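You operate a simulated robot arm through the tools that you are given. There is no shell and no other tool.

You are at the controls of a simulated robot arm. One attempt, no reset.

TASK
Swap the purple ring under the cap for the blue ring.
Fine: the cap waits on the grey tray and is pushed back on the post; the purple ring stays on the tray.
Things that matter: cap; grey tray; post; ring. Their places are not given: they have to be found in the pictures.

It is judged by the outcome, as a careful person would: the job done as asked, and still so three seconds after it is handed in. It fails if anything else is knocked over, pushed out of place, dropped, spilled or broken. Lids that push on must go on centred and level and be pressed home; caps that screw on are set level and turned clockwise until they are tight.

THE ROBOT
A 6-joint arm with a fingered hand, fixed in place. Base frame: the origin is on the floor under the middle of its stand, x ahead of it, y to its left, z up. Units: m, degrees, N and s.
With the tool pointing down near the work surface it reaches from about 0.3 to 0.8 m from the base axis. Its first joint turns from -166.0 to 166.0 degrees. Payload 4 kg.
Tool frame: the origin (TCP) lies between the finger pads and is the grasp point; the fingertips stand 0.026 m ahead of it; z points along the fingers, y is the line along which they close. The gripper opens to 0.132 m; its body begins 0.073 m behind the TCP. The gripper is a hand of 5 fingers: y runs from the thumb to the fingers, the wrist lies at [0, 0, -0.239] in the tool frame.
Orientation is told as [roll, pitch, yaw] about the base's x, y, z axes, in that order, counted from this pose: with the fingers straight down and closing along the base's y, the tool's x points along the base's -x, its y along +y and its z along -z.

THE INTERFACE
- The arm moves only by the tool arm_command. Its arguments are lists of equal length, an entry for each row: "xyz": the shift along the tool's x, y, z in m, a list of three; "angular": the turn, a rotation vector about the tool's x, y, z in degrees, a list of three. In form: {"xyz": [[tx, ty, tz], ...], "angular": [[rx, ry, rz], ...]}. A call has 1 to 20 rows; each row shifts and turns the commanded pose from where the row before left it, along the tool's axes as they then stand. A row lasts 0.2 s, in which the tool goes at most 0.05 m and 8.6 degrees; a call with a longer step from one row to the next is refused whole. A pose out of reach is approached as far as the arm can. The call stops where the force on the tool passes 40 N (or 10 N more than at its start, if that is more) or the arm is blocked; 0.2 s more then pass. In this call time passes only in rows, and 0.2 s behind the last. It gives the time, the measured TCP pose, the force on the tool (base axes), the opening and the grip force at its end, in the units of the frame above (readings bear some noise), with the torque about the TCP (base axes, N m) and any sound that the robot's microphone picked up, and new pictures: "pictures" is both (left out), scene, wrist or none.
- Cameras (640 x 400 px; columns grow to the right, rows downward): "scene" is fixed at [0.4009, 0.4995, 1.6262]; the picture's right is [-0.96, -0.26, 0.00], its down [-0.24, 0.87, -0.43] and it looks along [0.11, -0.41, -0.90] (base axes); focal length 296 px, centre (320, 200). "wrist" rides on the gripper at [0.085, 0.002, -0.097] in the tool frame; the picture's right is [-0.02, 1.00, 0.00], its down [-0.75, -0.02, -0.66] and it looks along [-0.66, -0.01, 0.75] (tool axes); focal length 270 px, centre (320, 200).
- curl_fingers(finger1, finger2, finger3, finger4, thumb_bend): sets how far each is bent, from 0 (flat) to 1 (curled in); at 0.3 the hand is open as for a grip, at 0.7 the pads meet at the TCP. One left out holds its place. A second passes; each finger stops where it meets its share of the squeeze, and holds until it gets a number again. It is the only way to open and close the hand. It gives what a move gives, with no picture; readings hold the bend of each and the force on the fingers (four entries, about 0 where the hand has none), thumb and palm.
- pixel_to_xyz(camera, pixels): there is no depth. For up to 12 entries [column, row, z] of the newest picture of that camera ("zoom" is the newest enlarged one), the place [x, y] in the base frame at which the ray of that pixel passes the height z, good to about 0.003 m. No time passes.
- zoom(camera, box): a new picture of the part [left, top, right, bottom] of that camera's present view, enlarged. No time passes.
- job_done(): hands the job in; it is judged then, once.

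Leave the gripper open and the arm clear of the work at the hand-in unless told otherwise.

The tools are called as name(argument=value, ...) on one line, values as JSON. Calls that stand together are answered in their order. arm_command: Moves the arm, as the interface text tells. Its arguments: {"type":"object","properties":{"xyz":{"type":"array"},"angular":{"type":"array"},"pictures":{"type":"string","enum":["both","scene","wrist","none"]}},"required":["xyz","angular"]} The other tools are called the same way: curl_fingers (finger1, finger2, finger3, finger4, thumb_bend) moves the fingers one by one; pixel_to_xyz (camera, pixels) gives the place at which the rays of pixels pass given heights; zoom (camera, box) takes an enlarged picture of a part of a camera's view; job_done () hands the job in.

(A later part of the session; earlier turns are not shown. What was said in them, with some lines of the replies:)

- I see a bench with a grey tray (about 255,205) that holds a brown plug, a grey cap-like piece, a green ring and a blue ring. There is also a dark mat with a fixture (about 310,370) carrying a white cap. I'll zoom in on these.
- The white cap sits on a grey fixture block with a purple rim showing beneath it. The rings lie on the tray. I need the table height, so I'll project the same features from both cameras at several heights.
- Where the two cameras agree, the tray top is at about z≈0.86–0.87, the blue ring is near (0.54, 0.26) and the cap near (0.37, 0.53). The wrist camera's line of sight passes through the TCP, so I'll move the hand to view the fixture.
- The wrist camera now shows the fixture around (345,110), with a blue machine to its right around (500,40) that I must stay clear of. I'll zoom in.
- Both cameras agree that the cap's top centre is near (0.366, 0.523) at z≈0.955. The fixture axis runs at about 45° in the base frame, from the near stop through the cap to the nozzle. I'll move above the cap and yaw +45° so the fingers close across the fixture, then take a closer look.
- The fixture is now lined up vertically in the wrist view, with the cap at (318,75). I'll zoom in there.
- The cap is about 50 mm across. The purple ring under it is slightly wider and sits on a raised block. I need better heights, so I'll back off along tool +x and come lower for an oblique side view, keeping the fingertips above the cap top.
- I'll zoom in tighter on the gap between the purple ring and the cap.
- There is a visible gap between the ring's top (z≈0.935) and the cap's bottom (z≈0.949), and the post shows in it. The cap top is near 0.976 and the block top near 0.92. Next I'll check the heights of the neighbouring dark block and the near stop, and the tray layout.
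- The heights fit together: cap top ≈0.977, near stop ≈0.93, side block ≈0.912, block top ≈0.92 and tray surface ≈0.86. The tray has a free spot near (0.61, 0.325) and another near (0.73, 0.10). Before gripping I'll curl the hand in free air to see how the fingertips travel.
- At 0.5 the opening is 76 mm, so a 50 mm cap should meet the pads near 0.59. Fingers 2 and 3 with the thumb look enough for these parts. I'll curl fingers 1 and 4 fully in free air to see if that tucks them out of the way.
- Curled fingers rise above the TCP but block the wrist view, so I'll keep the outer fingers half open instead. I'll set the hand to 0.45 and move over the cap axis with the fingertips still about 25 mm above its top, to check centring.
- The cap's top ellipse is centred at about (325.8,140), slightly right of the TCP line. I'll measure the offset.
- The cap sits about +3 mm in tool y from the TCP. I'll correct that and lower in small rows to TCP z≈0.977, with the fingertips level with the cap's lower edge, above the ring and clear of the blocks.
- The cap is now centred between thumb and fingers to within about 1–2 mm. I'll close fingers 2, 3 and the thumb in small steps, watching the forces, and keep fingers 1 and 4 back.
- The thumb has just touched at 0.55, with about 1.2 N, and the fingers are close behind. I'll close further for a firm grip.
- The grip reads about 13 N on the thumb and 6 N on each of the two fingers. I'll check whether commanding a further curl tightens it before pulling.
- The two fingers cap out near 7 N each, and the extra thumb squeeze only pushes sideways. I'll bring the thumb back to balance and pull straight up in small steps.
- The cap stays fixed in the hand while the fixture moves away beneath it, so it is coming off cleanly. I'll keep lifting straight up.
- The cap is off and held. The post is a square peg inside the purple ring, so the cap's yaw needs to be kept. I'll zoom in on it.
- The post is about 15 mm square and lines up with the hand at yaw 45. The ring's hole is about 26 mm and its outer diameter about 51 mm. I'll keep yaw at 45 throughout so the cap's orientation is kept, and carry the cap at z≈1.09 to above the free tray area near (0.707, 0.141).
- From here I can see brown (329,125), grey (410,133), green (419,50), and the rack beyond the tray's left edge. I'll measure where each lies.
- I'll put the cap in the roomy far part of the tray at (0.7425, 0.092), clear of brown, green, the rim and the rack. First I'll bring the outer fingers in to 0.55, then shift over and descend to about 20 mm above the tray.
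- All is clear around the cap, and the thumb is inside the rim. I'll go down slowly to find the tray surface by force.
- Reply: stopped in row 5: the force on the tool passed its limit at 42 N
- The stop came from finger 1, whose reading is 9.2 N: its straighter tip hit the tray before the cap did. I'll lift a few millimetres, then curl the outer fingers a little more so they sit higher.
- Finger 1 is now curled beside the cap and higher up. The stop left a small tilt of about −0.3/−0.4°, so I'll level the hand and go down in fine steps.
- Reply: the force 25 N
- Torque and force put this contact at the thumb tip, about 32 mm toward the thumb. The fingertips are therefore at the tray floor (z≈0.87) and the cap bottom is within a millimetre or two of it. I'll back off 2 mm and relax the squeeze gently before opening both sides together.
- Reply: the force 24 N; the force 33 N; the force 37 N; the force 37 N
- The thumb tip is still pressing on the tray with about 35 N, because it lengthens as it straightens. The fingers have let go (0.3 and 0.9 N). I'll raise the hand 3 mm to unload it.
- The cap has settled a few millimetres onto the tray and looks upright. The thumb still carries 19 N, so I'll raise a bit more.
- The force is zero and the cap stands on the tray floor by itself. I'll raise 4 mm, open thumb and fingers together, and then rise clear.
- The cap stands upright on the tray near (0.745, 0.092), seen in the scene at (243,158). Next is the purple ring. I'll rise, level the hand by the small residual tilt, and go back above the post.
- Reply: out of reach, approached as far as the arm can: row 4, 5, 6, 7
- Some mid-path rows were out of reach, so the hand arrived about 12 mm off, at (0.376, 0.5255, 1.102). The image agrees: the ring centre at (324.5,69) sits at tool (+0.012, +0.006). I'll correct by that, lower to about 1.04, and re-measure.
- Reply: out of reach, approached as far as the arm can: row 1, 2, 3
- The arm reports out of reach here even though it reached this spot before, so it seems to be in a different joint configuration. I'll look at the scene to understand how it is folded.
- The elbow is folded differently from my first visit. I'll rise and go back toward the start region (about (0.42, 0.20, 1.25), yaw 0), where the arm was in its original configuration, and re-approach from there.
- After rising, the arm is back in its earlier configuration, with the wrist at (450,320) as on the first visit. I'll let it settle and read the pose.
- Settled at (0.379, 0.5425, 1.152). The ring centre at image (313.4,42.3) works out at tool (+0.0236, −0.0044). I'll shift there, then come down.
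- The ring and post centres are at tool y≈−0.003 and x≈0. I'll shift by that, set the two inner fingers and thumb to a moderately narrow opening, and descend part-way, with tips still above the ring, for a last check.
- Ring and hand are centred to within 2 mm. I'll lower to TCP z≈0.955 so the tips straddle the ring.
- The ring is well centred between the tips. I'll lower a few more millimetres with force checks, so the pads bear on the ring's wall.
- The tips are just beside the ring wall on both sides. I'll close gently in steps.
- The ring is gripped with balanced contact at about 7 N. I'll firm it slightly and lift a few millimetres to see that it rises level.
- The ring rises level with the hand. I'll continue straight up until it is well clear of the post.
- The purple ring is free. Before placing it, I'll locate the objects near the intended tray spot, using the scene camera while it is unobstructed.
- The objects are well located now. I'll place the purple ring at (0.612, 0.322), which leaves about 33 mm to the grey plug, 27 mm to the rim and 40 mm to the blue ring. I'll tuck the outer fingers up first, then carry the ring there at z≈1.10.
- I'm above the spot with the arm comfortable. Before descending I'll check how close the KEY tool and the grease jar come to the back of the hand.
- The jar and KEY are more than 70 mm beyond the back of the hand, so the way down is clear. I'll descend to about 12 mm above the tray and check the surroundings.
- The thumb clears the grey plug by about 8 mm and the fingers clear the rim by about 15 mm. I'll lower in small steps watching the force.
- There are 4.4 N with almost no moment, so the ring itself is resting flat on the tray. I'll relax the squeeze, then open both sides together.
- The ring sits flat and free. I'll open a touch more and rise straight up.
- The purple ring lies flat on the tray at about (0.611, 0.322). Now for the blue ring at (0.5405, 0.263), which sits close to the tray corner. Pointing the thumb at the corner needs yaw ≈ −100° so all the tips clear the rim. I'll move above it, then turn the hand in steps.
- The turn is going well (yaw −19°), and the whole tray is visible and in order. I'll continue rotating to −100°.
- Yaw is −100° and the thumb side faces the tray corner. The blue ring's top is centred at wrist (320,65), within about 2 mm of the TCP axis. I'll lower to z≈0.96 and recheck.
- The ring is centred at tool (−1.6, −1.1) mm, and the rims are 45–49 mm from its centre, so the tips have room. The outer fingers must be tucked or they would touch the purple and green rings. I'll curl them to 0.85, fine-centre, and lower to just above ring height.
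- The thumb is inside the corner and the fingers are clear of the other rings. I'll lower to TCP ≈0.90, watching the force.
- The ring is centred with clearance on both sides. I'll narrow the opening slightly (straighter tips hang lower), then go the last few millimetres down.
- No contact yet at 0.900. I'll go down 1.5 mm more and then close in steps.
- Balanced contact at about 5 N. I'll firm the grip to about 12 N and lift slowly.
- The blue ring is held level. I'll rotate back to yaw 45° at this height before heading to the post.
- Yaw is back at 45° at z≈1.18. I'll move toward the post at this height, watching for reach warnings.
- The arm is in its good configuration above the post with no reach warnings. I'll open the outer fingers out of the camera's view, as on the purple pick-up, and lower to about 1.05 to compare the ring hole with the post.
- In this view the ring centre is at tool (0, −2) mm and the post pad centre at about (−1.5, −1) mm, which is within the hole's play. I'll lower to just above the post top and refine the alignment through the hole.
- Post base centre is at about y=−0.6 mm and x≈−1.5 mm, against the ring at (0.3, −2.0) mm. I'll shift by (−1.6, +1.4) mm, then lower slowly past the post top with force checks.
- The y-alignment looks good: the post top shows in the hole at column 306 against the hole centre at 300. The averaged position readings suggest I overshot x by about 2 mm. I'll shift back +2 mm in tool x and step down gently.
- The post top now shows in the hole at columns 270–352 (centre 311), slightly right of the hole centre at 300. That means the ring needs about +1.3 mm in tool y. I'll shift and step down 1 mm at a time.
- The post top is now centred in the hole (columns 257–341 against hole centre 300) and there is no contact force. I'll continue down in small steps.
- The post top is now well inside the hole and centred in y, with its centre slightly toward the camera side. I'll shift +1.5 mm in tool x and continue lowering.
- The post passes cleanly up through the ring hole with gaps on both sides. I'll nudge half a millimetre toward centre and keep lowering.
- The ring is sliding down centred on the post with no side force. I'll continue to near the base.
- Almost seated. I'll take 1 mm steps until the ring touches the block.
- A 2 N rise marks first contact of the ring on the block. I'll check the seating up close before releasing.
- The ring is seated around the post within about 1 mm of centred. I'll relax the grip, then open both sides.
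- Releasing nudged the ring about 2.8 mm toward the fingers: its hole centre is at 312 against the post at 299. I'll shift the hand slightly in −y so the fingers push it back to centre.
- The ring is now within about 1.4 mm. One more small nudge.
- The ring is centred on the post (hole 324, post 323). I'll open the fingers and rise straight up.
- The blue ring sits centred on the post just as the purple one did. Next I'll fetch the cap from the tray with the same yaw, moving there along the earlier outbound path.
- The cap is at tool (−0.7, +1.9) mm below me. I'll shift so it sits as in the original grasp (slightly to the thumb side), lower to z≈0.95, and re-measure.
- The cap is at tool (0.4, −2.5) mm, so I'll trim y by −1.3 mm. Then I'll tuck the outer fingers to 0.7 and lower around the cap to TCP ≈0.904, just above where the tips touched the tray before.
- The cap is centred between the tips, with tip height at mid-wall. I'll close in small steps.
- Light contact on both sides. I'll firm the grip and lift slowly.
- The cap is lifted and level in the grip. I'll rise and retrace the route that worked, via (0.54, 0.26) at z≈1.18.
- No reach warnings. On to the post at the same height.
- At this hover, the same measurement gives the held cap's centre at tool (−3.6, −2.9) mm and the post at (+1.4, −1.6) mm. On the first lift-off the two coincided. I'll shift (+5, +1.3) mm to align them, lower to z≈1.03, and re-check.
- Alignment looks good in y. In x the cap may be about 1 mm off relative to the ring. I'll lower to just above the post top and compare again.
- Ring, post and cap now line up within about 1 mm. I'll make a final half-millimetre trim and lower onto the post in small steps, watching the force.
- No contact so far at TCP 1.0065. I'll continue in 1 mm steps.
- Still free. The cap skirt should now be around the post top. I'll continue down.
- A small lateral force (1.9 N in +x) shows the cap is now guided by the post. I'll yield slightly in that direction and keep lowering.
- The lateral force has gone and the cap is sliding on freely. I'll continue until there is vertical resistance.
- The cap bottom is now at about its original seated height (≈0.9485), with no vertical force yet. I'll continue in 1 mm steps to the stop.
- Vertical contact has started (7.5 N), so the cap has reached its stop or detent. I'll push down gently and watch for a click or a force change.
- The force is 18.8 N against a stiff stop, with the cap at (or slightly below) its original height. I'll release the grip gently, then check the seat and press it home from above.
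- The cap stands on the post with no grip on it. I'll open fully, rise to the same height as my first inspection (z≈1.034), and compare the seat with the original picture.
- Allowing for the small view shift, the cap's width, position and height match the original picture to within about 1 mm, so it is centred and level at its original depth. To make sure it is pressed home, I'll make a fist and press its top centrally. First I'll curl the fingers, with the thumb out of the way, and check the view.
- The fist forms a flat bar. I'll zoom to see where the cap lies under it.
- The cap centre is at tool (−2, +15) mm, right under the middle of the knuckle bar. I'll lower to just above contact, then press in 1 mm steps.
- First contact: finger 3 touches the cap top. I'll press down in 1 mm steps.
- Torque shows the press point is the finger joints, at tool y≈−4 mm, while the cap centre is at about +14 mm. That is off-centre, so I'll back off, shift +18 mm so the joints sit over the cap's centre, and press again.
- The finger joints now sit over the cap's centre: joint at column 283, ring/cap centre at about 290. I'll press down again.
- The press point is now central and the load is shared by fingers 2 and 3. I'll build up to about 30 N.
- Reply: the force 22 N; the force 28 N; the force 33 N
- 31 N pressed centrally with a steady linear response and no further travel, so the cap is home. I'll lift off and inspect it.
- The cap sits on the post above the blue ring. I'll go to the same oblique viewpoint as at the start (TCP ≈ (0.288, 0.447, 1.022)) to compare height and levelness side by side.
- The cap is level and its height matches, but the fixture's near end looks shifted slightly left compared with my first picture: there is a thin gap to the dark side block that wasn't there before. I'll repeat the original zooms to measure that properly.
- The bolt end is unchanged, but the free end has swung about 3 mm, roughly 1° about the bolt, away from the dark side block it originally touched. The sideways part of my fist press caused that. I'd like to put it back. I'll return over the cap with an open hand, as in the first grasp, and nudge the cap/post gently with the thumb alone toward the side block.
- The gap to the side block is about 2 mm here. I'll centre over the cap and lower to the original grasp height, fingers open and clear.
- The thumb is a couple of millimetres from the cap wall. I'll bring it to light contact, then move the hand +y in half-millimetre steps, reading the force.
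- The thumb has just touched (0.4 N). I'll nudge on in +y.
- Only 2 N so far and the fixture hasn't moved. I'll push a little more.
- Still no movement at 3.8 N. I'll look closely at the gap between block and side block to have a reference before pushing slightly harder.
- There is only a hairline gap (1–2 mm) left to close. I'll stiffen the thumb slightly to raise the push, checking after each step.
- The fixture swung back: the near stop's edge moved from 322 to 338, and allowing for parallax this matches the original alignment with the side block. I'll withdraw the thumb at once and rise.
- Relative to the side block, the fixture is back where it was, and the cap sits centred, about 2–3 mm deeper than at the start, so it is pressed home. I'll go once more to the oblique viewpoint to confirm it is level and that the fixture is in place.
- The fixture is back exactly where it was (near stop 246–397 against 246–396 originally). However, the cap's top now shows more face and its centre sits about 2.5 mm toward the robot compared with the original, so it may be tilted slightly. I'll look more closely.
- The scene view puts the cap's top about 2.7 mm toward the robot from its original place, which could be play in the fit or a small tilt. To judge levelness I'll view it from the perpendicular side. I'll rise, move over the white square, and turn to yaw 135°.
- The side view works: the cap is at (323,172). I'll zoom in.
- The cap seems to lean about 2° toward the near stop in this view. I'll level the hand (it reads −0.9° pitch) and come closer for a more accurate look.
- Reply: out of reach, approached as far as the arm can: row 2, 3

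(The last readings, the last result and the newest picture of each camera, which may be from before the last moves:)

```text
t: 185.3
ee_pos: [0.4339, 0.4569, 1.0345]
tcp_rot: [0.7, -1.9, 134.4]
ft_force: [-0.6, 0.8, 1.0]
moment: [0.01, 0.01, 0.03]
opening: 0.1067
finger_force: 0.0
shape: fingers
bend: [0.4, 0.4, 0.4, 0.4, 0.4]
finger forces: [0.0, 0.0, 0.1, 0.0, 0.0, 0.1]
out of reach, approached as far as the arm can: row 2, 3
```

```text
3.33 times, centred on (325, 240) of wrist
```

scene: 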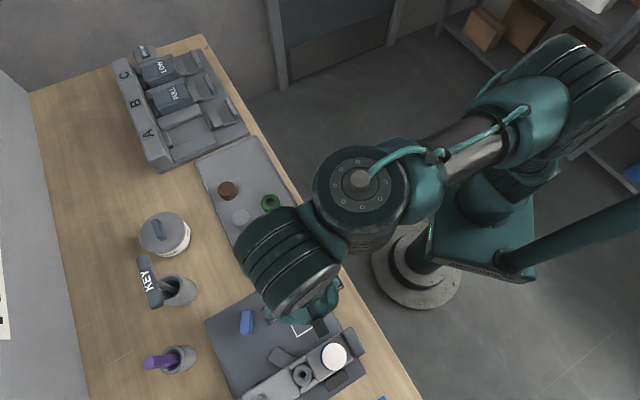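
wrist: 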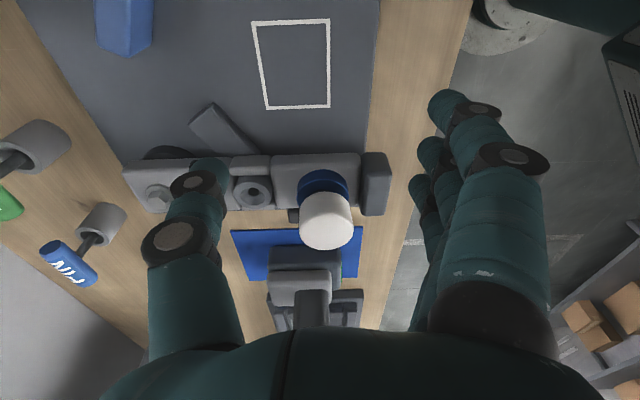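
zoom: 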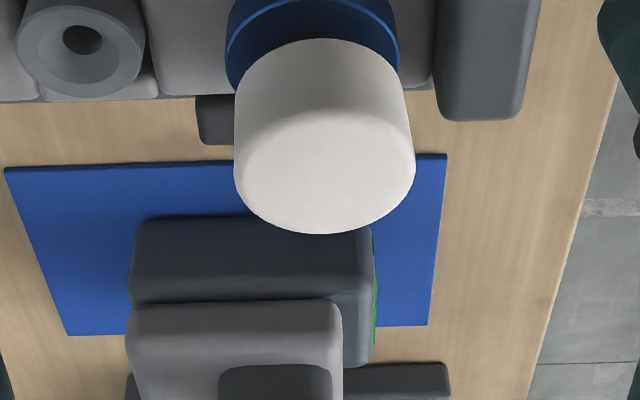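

Corrected for the hand's own tilt, this side view shows the cap axis vertical within about 1°, so it is level. It does sit about 2 mm off toward the near stop, which is play in the fit. I'll centre it. First I'll rise and turn back to yaw 45°.

arm_command(xyz=[[0, 0, -0.04], [0, 0, -0.04], [0, 0, -0.02], [0, 0, 0], [0, 0, 0], [0, 0, 0], [0, 0, 0], [0, 0, 0], [0, 0, 0], [0, 0, 0], [0, 0, 0], [0, 0, 0], [0, 0, 0], [0, 0, 0], [0, 0, 0], [0, 0, 0]], angular=[[0, 0, 0], [0, 0, 0], [0, 0, 0], [0.64, 1.0, 0], [0, 0, 8.2], [0, 0, 8.2], [0, 0, 8.2], [0, 0, 8.2], [0, 0, 8.2], [0, 0, 8.2], [0, 0, 8.2], [0, 0, 8.2], [0, 0, 8.2], [0, 0, 8.2], [0, 0, 7.5], [0, 0, 0]], pictures="scene")

arm_command(xyz=[[0, 0, 0]], angular=[[0, 0, 0]], pictures="none")

```text
t: 188.7
ee_pos: [0.4384, 0.4598, 1.1331]
tcp_rot: [-0.2, -0.1, 45.5]
ft_force: [0.5, 0.3, -0.1]
moment: [0.03, 0.0, 0.01]
opening: 0.1069
finger_force: 0.0
shape: fingers
bend: [0.4, 0.4, 0.4, 0.4, 0.4]
finger forces: [0.0, 0.0, 0.0, 0.1, 0.0, 0.0]
```

scene: 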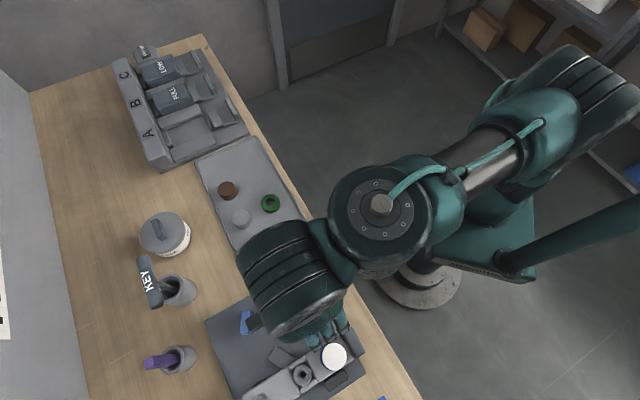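

```text
t: 189.1
ee_pos: [0.4377, 0.4588, 1.134]
tcp_rot: [-0.3, -0.1, 45.4]
ft_force: [0.0, 0.1, 0.3]
moment: [0.0, 0.02, -0.01]
opening: 0.1067
finger_force: 0.0
shape: fingers
bend: [0.4, 0.4, 0.4, 0.4, 0.4]
finger forces: [0.0, 0.0, 0.1, 0.1, 0.0, 0.0]
```

arm_command(xyz=[[0, 0, 0], [0.0022, 0.0317, 0], [0.0022, 0.0317, 0], [0.0023, 0.0317, 0], [0, 0, 0.04], [0, 0, 0.04], [0, 0, 0.016], [0, 0, 0], [0, 0, 0]], angular=[[-0.25, 0.1, 0.45], [0, 0, 0], [0, 0, 0], [0, 0, 0], [0, 0, 0], [0, 0, 0], [0, 0, 0], [0, 0, 0], [0, 0, 0]], pictures="both")

zoom(camera="wrist", box=[220, 60, 420, 220])

```text
t: 191.1
ee_pos: [0.3658, 0.5208, 1.0383]
tcp_rot: [-0.1, 0.0, 45.1]
ft_force: [-1.0, -1.1, -0.8]
moment: [0.03, -0.02, 0.0]
opening: 0.1069
finger_force: 0.0
shape: fingers
bend: [0.4, 0.4, 0.4, 0.4, 0.4]
finger forces: [0.0, 0.1, 0.1, 0.0, 0.1, 0.0]
```

scene: 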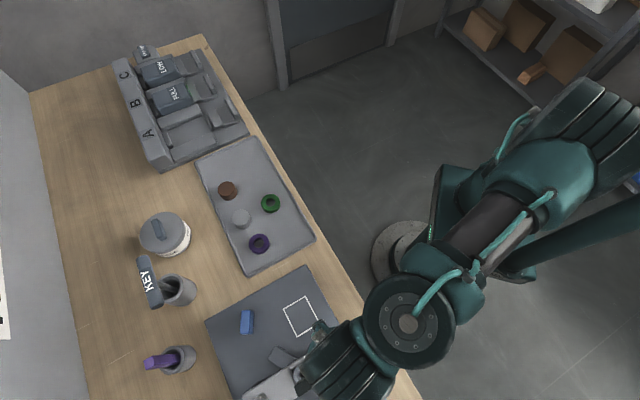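
wrist: 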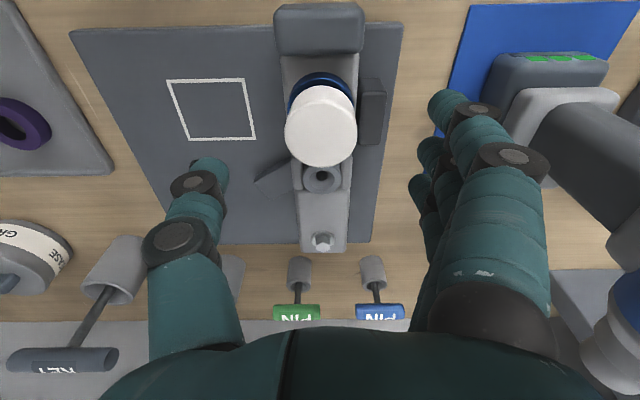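

```text
2.50 times, centred on (320, 140) of wrist
```

zoom: 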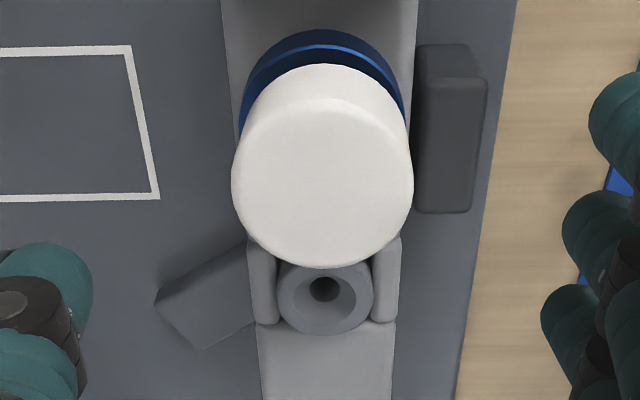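

Good pose. I'll centre on the cap, lower to the original grasp height, and close lightly.

arm_command(xyz=[[-0.0005, 0.0027, 0.015], [0, 0, 0.02], [0, 0, 0.018], [0, 0, 0.009], [0, 0, 0]], angular=[[0, 0, 0], [0, 0, 0], [0, 0, 0], [0, 0, 0], [0, 0, 0]], pictures="none")

curl_fingers(finger2=0.56, finger3=0.56, thumb_bend=0.53)

arm_command(xyz=[[0, 0, 0]], angular=[[0, 0, 0]], pictures="wrist")

zoom(camera="wrist", box=[160, 60, 480, 260])

```text
t: 192.3
ee_pos: [0.3651, 0.5227, 0.9746]
tcp_rot: [-0.1, 0.2, 45.1]
ft_force: [0.3, -1.0, 0.8]
moment: [0.01, 0.0, 0.0]
opening: 0.1071
finger_force: 0.0
shape: fingers
bend: [0.4, 0.4, 0.4, 0.4, 0.4]
finger forces: [0.0, 0.1, 0.0, 0.0, 0.0, 0.1]
```

```text
t: 193.3
ee_pos: [0.3653, 0.522, 0.9769]
tcp_rot: [0.0, 0.0, 45.1]
ft_force: [0.5, 0.2, -0.7]
moment: [0.0, 0.02, 0.0]
opening: 0.0869
finger_force: 0.0
shape: fingers
bend: [0.4, 0.56, 0.56, 0.4, 0.53]
finger forces: [0.0, 0.0, 0.1, 0.0, 0.1, 0.0]
```

```text
t: 193.7
ee_pos: [0.3656, 0.523, 0.9775]
tcp_rot: [-0.1, 0.0, 45.0]
ft_force: [0.7, -0.5, 1.0]
moment: [-0.04, 0.0, 0.01]
opening: 0.0869
finger_force: 0.1
shape: fingers
bend: [0.4, 0.56, 0.56, 0.4, 0.53]
finger forces: [0.0, 0.0, 0.0, 0.0, 0.1, 0.0]
```

wrist: 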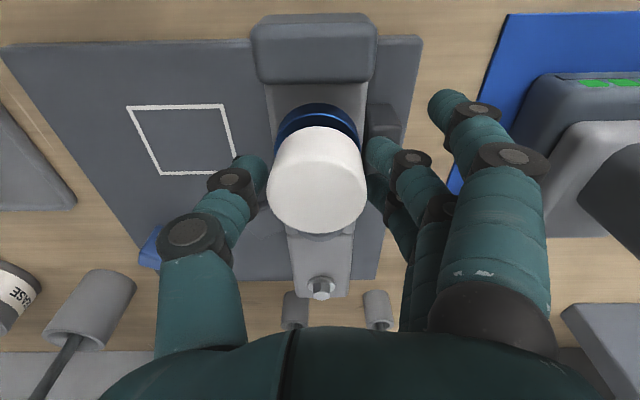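

```text
2.00 times, centred on (320, 160) of wrist
```

zoom: 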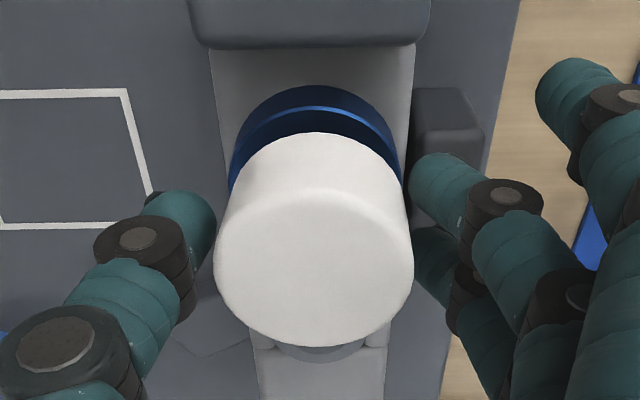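

The viewpoint matches my first grasp picture, so I can compare directly: the cap is about 3 mm toward the robot relative to its original place. I'll close lightly and ease it back along tool −x.

curl_fingers(finger2=0.6, finger3=0.6, thumb_bend=0.56)

curl_fingers(finger2=0.63, finger3=0.63, thumb_bend=0.59)

arm_command(xyz=[[-0.001, 0, 0]], angular=[[0, 0, 0]], pictures="wrist")

zoom(camera="wrist", box=[160, 60, 480, 260])

```text
t: 194.7
ee_pos: [0.3644, 0.5229, 0.9767]
tcp_rot: [0.1, 0.1, 45.1]
ft_force: [-1.0, -0.4, 0.2]
moment: [0.02, 0.04, -0.02]
opening: 0.0826
finger_force: 0.6
shape: fingers
bend: [0.4, 0.59, 0.59, 0.4, 0.56]
finger forces: [0.0, 0.7, 0.3, 0.0, 0.3, 0.0]
```

```text
t: 195.7
ee_pos: [0.3641, 0.5231, 0.976]
tcp_rot: [0.0, 0.1, 45.2]
ft_force: [-0.8, -0.1, -0.2]
moment: [0.03, 0.01, -0.04]
opening: 0.0812
finger_force: 3.5
shape: fingers
bend: [0.4, 0.59, 0.6, 0.4, 0.57]
finger forces: [0.1, 2.3, 1.9, 0.0, 3.3, 0.0]
```

```text
t: 196.1
ee_pos: [0.3646, 0.5234, 0.9768]
tcp_rot: [0.0, 0.1, 45.2]
ft_force: [-4.2, -2.7, -0.8]
moment: [-0.05, 0.09, -0.04]
opening: 0.0814
finger_force: 4.8
shape: fingers
bend: [0.4, 0.6, 0.6, 0.4, 0.57]
finger forces: [0.1, 3.1, 1.6, 0.0, 4.6, 0.0]
```

wrist: 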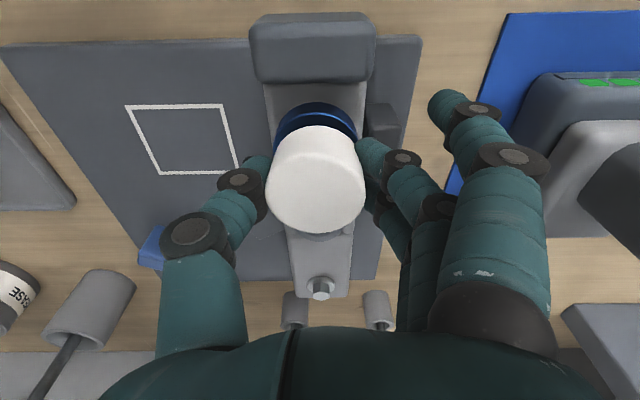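

```text
2.00 times, centred on (320, 160) of wrist
```

zoom: 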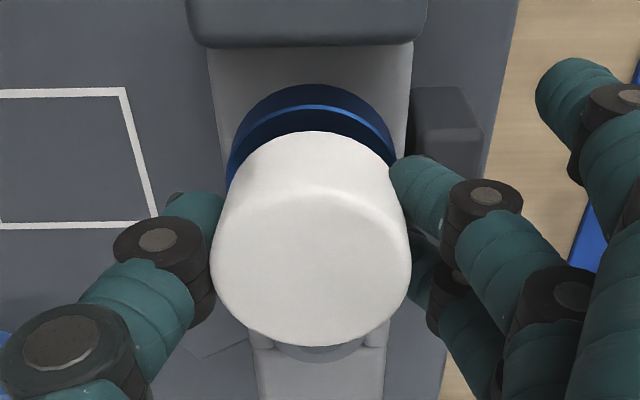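

The cap resists (about 5 N) and did not slide. I'll firm the grip a little and try another millimetre, watching the cap relative to the ring and the fixture relative to the mat.

curl_fingers(finger2=0.68, finger3=0.68, thumb_bend=0.63)

arm_command(xyz=[[-0.001, 0, 0]], angular=[[0, 0, 0]], pictures="wrist")

zoom(camera="wrist", box=[160, 60, 480, 260])

```text
t: 197.1
ee_pos: [0.364, 0.5229, 0.9761]
tcp_rot: [0.1, 0.1, 45.1]
ft_force: [-6.8, -4.5, -1.3]
moment: [-0.09, 0.12, -0.03]
opening: 0.0814
finger_force: 10.4
shape: fingers
bend: [0.4, 0.6, 0.61, 0.4, 0.59]
finger forces: [0.0, 6.8, 4.6, 0.1, 9.8, 0.0]
```

```text
t: 197.5
ee_pos: [0.3642, 0.5251, 0.9763]
tcp_rot: [0.0, 0.1, 45.1]
ft_force: [-8.2, -7.2, -1.5]
moment: [-0.2, 0.18, -0.06]
opening: 0.0817
finger_force: 11.1
shape: fingers
bend: [0.4, 0.61, 0.61, 0.4, 0.59]
finger forces: [0.1, 7.3, 4.1, 0.1, 10.7, 0.0]
```

wrist: 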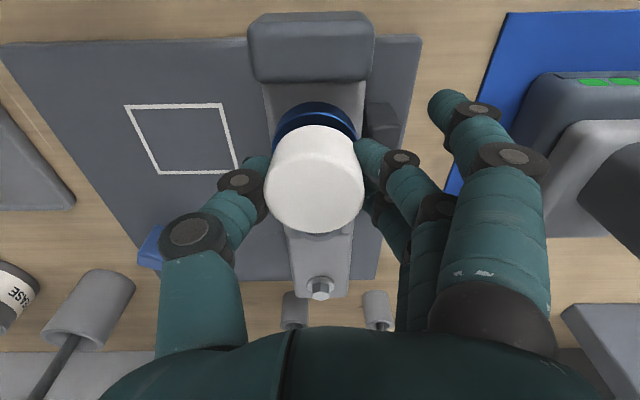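

```text
2.00 times, centred on (320, 160) of wrist
```

zoom: 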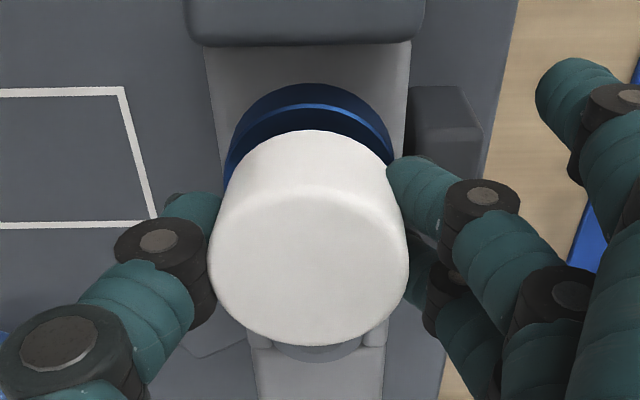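

Nearly 11 N sideways and the cap does not move at all. It is seated tightly on the post, so its position is set by the fit, with no free play to correct. I'll relieve the side load, release gently, and back away.

arm_command(xyz=[[0.001, 0, 0], [0.001, 0, 0]], angular=[[0, 0, 0], [0, 0, 0]], pictures="none")

curl_fingers(finger2=0.6, finger3=0.6, thumb_bend=0.57)

curl_fingers(finger2=0.54, finger3=0.54, thumb_bend=0.51)

arm_command(xyz=[[0, 0, 0]], angular=[[0, 0, 0]], pictures="wrist")

zoom(camera="wrist", box=[160, 60, 480, 260])

```text
t: 198.1
ee_pos: [0.3644, 0.5243, 0.9754]
tcp_rot: [0.1, -0.1, 45.2]
ft_force: [2.5, 3.6, 2.0]
moment: [0.02, -0.06, 0.02]
opening: 0.0815
finger_force: 9.8
shape: fingers
bend: [0.4, 0.61, 0.62, 0.4, 0.59]
finger forces: [0.0, 4.7, 5.9, 0.0, 8.5, 0.0]
```

```text
t: 199.1
ee_pos: [0.3633, 0.5222, 0.9752]
tcp_rot: [0.0, -0.1, 45.1]
ft_force: [0.7, 0.5, 0.7]
moment: [0.01, -0.01, 0.0]
opening: 0.0825
finger_force: 1.4
shape: fingers
bend: [0.4, 0.6, 0.6, 0.4, 0.56]
finger forces: [0.0, 0.2, 0.5, 0.1, 0.7, 0.0]
```

```text
t: 200.1
ee_pos: [0.3631, 0.5233, 0.9742]
tcp_rot: [0.1, 0.0, 45.0]
ft_force: [-0.1, 0.6, -0.5]
moment: [0.0, 0.0, 0.05]
opening: 0.089
finger_force: 0.0
shape: fingers
bend: [0.4, 0.54, 0.54, 0.4, 0.51]
finger forces: [0.0, 0.0, 0.0, 0.0, 0.0, 0.1]
```

```text
t: 200.5
ee_pos: [0.3619, 0.5232, 0.9744]
tcp_rot: [-0.1, -0.1, 45.2]
ft_force: [-0.2, 0.0, 0.3]
moment: [0.01, 0.01, -0.02]
opening: 0.089
finger_force: 0.0
shape: fingers
bend: [0.4, 0.54, 0.54, 0.4, 0.51]
finger forces: [0.1, 0.1, 0.0, 0.1, 0.1, 0.1]
```

wrist: 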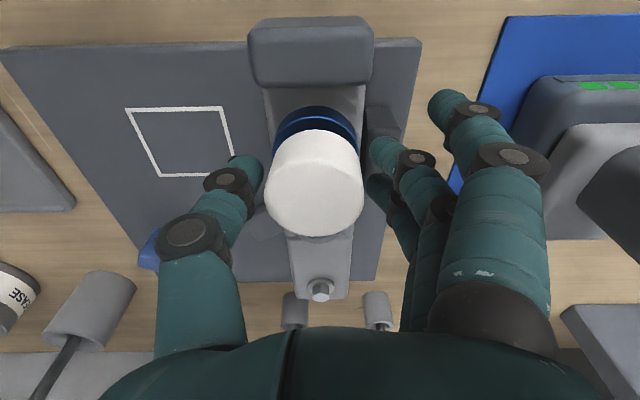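

```text
2.00 times, centred on (320, 160) of wrist
```

zoom: 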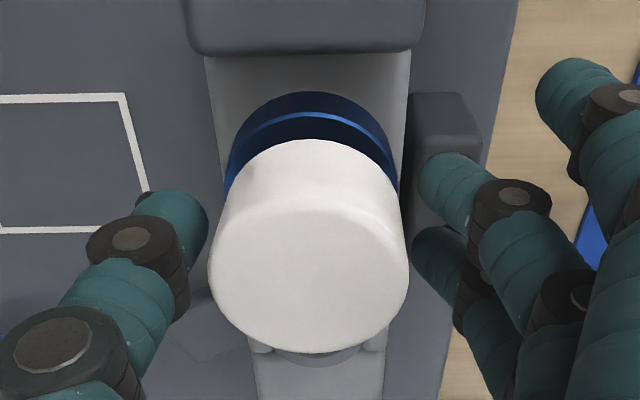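

The cap is firmly held. As a final check of the fit I'll do a light pull test: originally the cap resisted about 5 N of lift without moving. I'll close gently and lift by fractions of a millimetre.

curl_fingers(finger2=0.6, finger3=0.6, thumb_bend=0.57)

curl_fingers(finger2=0.66, finger3=0.66, thumb_bend=0.62)

arm_command(xyz=[[0, 0, -0.0006]], angular=[[0, 0, 0]], pictures="wrist")

zoom(camera="wrist", box=[160, 60, 480, 260])

```text
t: 201.5
ee_pos: [0.3632, 0.5219, 0.9757]
tcp_rot: [0.0, 0.1, 45.1]
ft_force: [0.4, -0.8, -0.2]
moment: [-0.03, 0.02, 0.01]
opening: 0.0831
finger_force: 0.3
shape: fingers
bend: [0.4, 0.6, 0.6, 0.4, 0.56]
finger forces: [0.0, 0.1, 0.2, 0.0, 0.5, 0.1]
```

```text
t: 202.5
ee_pos: [0.3635, 0.5231, 0.9752]
tcp_rot: [0.0, 0.1, 45.2]
ft_force: [-0.4, -1.3, -1.2]
moment: [0.01, 0.09, -0.01]
opening: 0.0809
finger_force: 7.5
shape: fingers
bend: [0.4, 0.61, 0.61, 0.4, 0.59]
finger forces: [0.1, 3.4, 3.8, 0.0, 7.5, 0.0]
```

```text
t: 202.9
ee_pos: [0.3623, 0.523, 0.9754]
tcp_rot: [0.1, 0.1, 45.1]
ft_force: [-0.3, -0.8, -5.1]
moment: [0.04, 0.03, -0.03]
opening: 0.0813
finger_force: 7.2
shape: fingers
bend: [0.4, 0.61, 0.61, 0.4, 0.59]
finger forces: [0.1, 3.0, 3.7, 0.0, 7.2, 0.0]
```

wrist: 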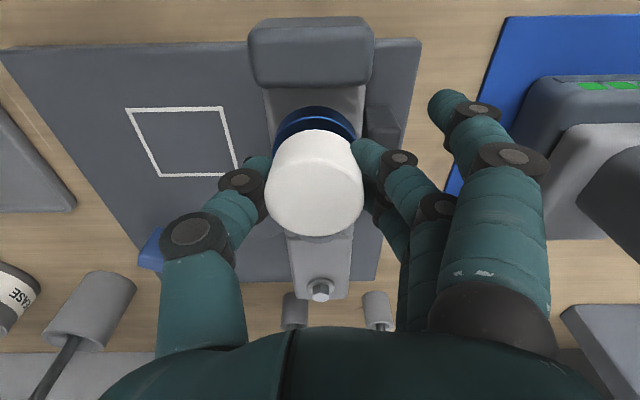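

```text
2.00 times, centred on (320, 160) of wrist
```

zoom: 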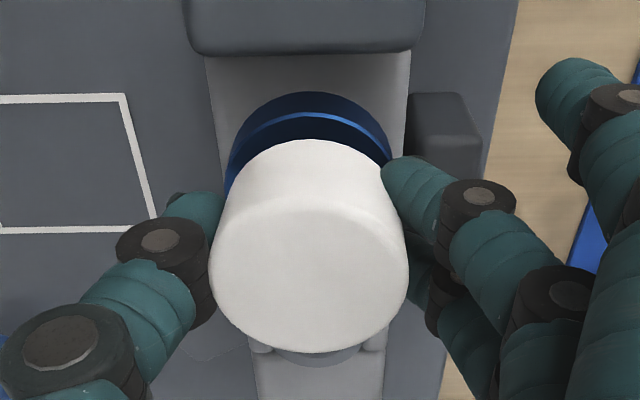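

It holds against 5 N of lift without moving, just as it did originally, so the cap is properly fitted. I'll lower back, release, and retreat straight up.

arm_command(xyz=[[0, 0, 0.0012]], angular=[[0, 0, 0]], pictures="none")

curl_fingers(finger2=0.6, finger3=0.6, thumb_bend=0.57)

curl_fingers(finger1=0.4, finger2=0.4, finger3=0.4, finger4=0.4, thumb_bend=0.4)

arm_command(xyz=[[0, 0, -0.01], [0, 0, -0.025], [0, 0, -0.025], [0, 0, 0]], angular=[[0, 0, 0], [0, 0, 0], [0, 0, 0], [0, 0, 0]], pictures="wrist")

zoom(camera="wrist", box=[220, 60, 420, 220])

```text
t: 203.3
ee_pos: [0.3626, 0.5224, 0.9745]
tcp_rot: [0.0, 0.0, 45.0]
ft_force: [-1.7, 0.6, -2.1]
moment: [0.05, 0.07, 0.0]
opening: 0.0811
finger_force: 7.5
shape: fingers
bend: [0.4, 0.61, 0.61, 0.4, 0.59]
finger forces: [0.0, 3.7, 4.3, 0.0, 7.0, 0.0]
```

```text
t: 204.3
ee_pos: [0.3634, 0.5227, 0.9744]
tcp_rot: [0.0, 0.0, 45.2]
ft_force: [-0.4, -0.4, 0.4]
moment: [0.03, 0.03, -0.02]
opening: 0.0824
finger_force: 0.5
shape: fingers
bend: [0.4, 0.6, 0.6, 0.4, 0.56]
finger forces: [0.0, 0.5, 0.7, 0.0, 0.6, 0.0]
```

```text
t: 205.3
ee_pos: [0.3627, 0.522, 0.975]
tcp_rot: [-0.1, 0.0, 45.1]
ft_force: [-0.4, -0.1, -0.6]
moment: [-0.01, 0.0, 0.0]
opening: 0.1068
finger_force: 0.0
shape: fingers
bend: [0.4, 0.4, 0.4, 0.4, 0.4]
finger forces: [0.0, 0.0, 0.1, 0.0, 0.0, 0.0]
```

```text
t: 206.3
ee_pos: [0.3625, 0.5222, 1.0338]
tcp_rot: [0.1, 0.1, 45.0]
ft_force: [-0.8, 0.0, 0.0]
moment: [-0.01, -0.04, 0.0]
opening: 0.107
finger_force: 0.1
shape: fingers
bend: [0.4, 0.4, 0.4, 0.4, 0.4]
finger forces: [0.0, 0.0, 0.1, 0.0, 0.0, 0.0]
```

wrist: 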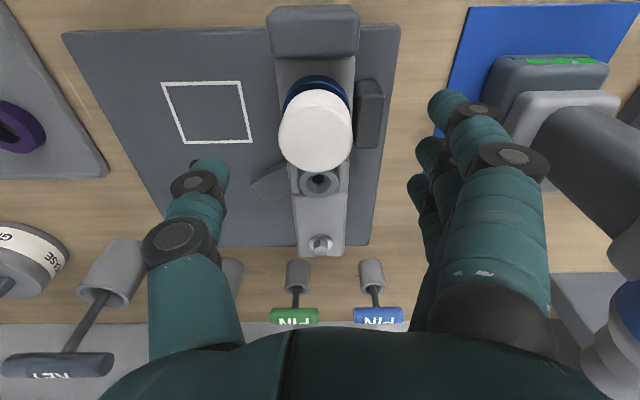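

```text
2.50 times, centred on (320, 140) of wrist
```

zoom: 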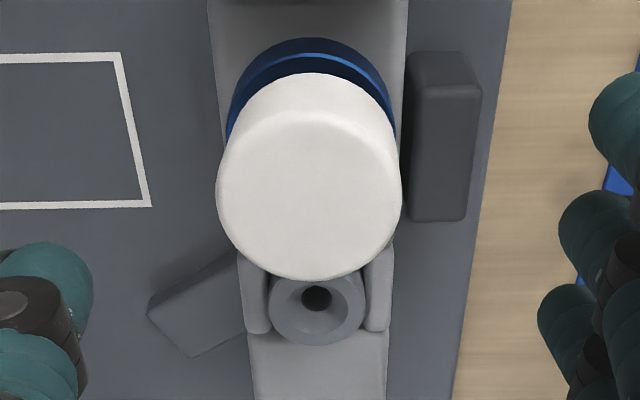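

The fixture, ring and cap are all in place: the block edge meets the side block as at the start. I'll open the hand fully and withdraw upward and back, clear of the work.

curl_fingers(finger1=0.3, finger2=0.3, finger3=0.3, finger4=0.3, thumb_bend=0.3)

arm_command(xyz=[[0, 0, -0.04], [0, 0, -0.045], [0, 0, -0.045], [0, 0, -0.045], [0.03, 0, -0.02], [0.04, 0, 0], [0.04, 0, 0], [0, 0, 0], [0, 0, 0]], angular=[[0, 0, 0], [0, 0, 0], [0, 0, 0], [0, 0, 0], [0, 0, 0], [0, 0, 0], [0, 0, 0], [0, 0, 0], [0, 0, 0]], pictures="both")

zoom(camera="wrist", box=[220, 80, 420, 240])

zoom(camera="scene", box=[180, 120, 400, 400])

```text
t: 207.3
ee_pos: [0.3628, 0.5214, 1.0345]
tcp_rot: [0.0, 0.1, 45.1]
ft_force: [0.2, -0.2, -0.3]
moment: [-0.01, 0.01, 0.0]
opening: 0.1383
finger_force: 0.1
shape: fingers
bend: [0.3, 0.3, 0.3, 0.3, 0.3]
finger forces: [0.0, 0.0, 0.1, 0.0, 0.1, 0.0]
```

```text
t: 209.3
ee_pos: [0.2845, 0.4455, 1.2301]
tcp_rot: [0.0, 0.1, 45.1]
ft_force: [-0.7, 0.6, 0.2]
moment: [0.0, -0.01, -0.02]
opening: 0.1383
finger_force: 0.0
shape: fingers
bend: [0.3, 0.3, 0.3, 0.3, 0.3]
finger forces: [0.0, 0.0, 0.0, 0.0, 0.0, 0.0]
```

scene: 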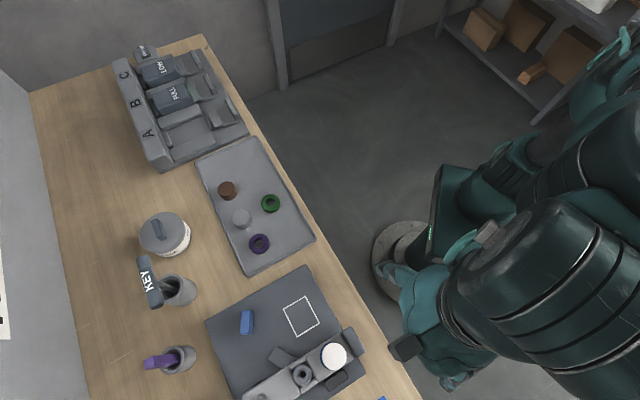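
wrist: 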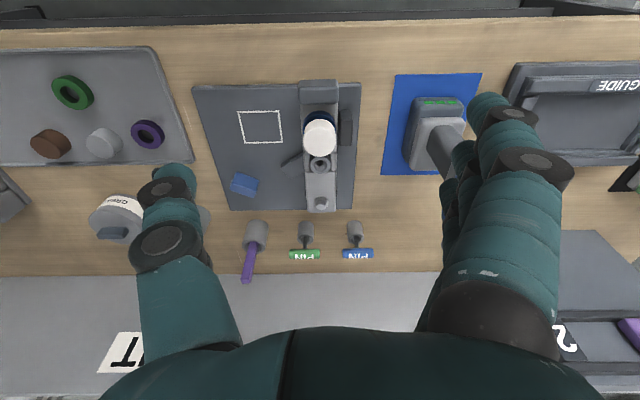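

```text
2.50 times, centred on (320, 160) of wrist
```

zoom: 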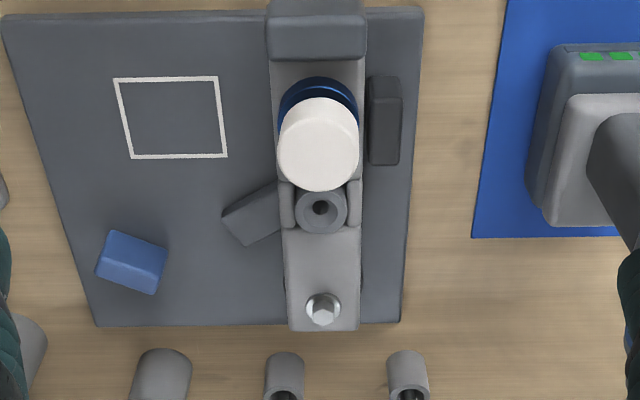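

```text
1.43 times, centred on (290, 260) of scene
```

zoom: 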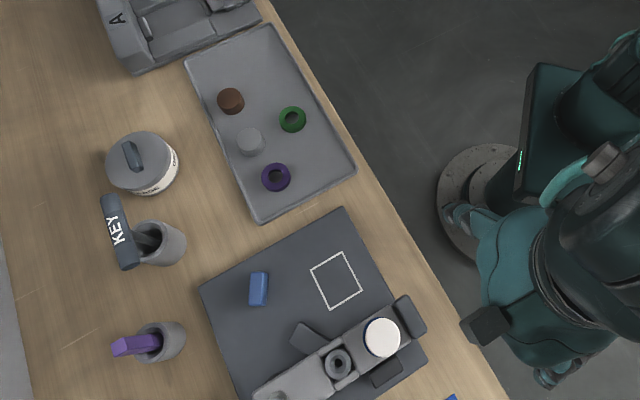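

The purple ring lies on the grey tray with the brown plug, grey plug and green ring undisturbed. The blue ring is on the post under the white cap, and the cap is level and holds firmly. The fixture is back against its side block, the hand is open and the arm is clear. I'll hand the job in.

job_done()

```text
The job is handed in.
```

I swapped the rings: the blue ring is now on the post under the white cap, and the purple ring is on the grey tray. I've handed the job in; no result has come back yet.

- **Cap:** it waited on the tray during the swap. I then set it back on the post and pressed it home with about 31 N. It holds against a 5 N pull and looks level to within about 1–2°. It sits roughly 2 mm closer to the robot than before. I tried to ease it back with about 11 N, but it did not move.
- **Fixture:** my press swung the free end of the fixture about 3 mm around its bolt. I nudged it back against the dark side block, and pictures from the same viewpoints now match the start.
- **Tray:** the brown plug, grey plug and green ring were not touched. The purple ring lies flat near the tray corner, close to where the blue ring was.

The hand is open and the arm is clear of the work.
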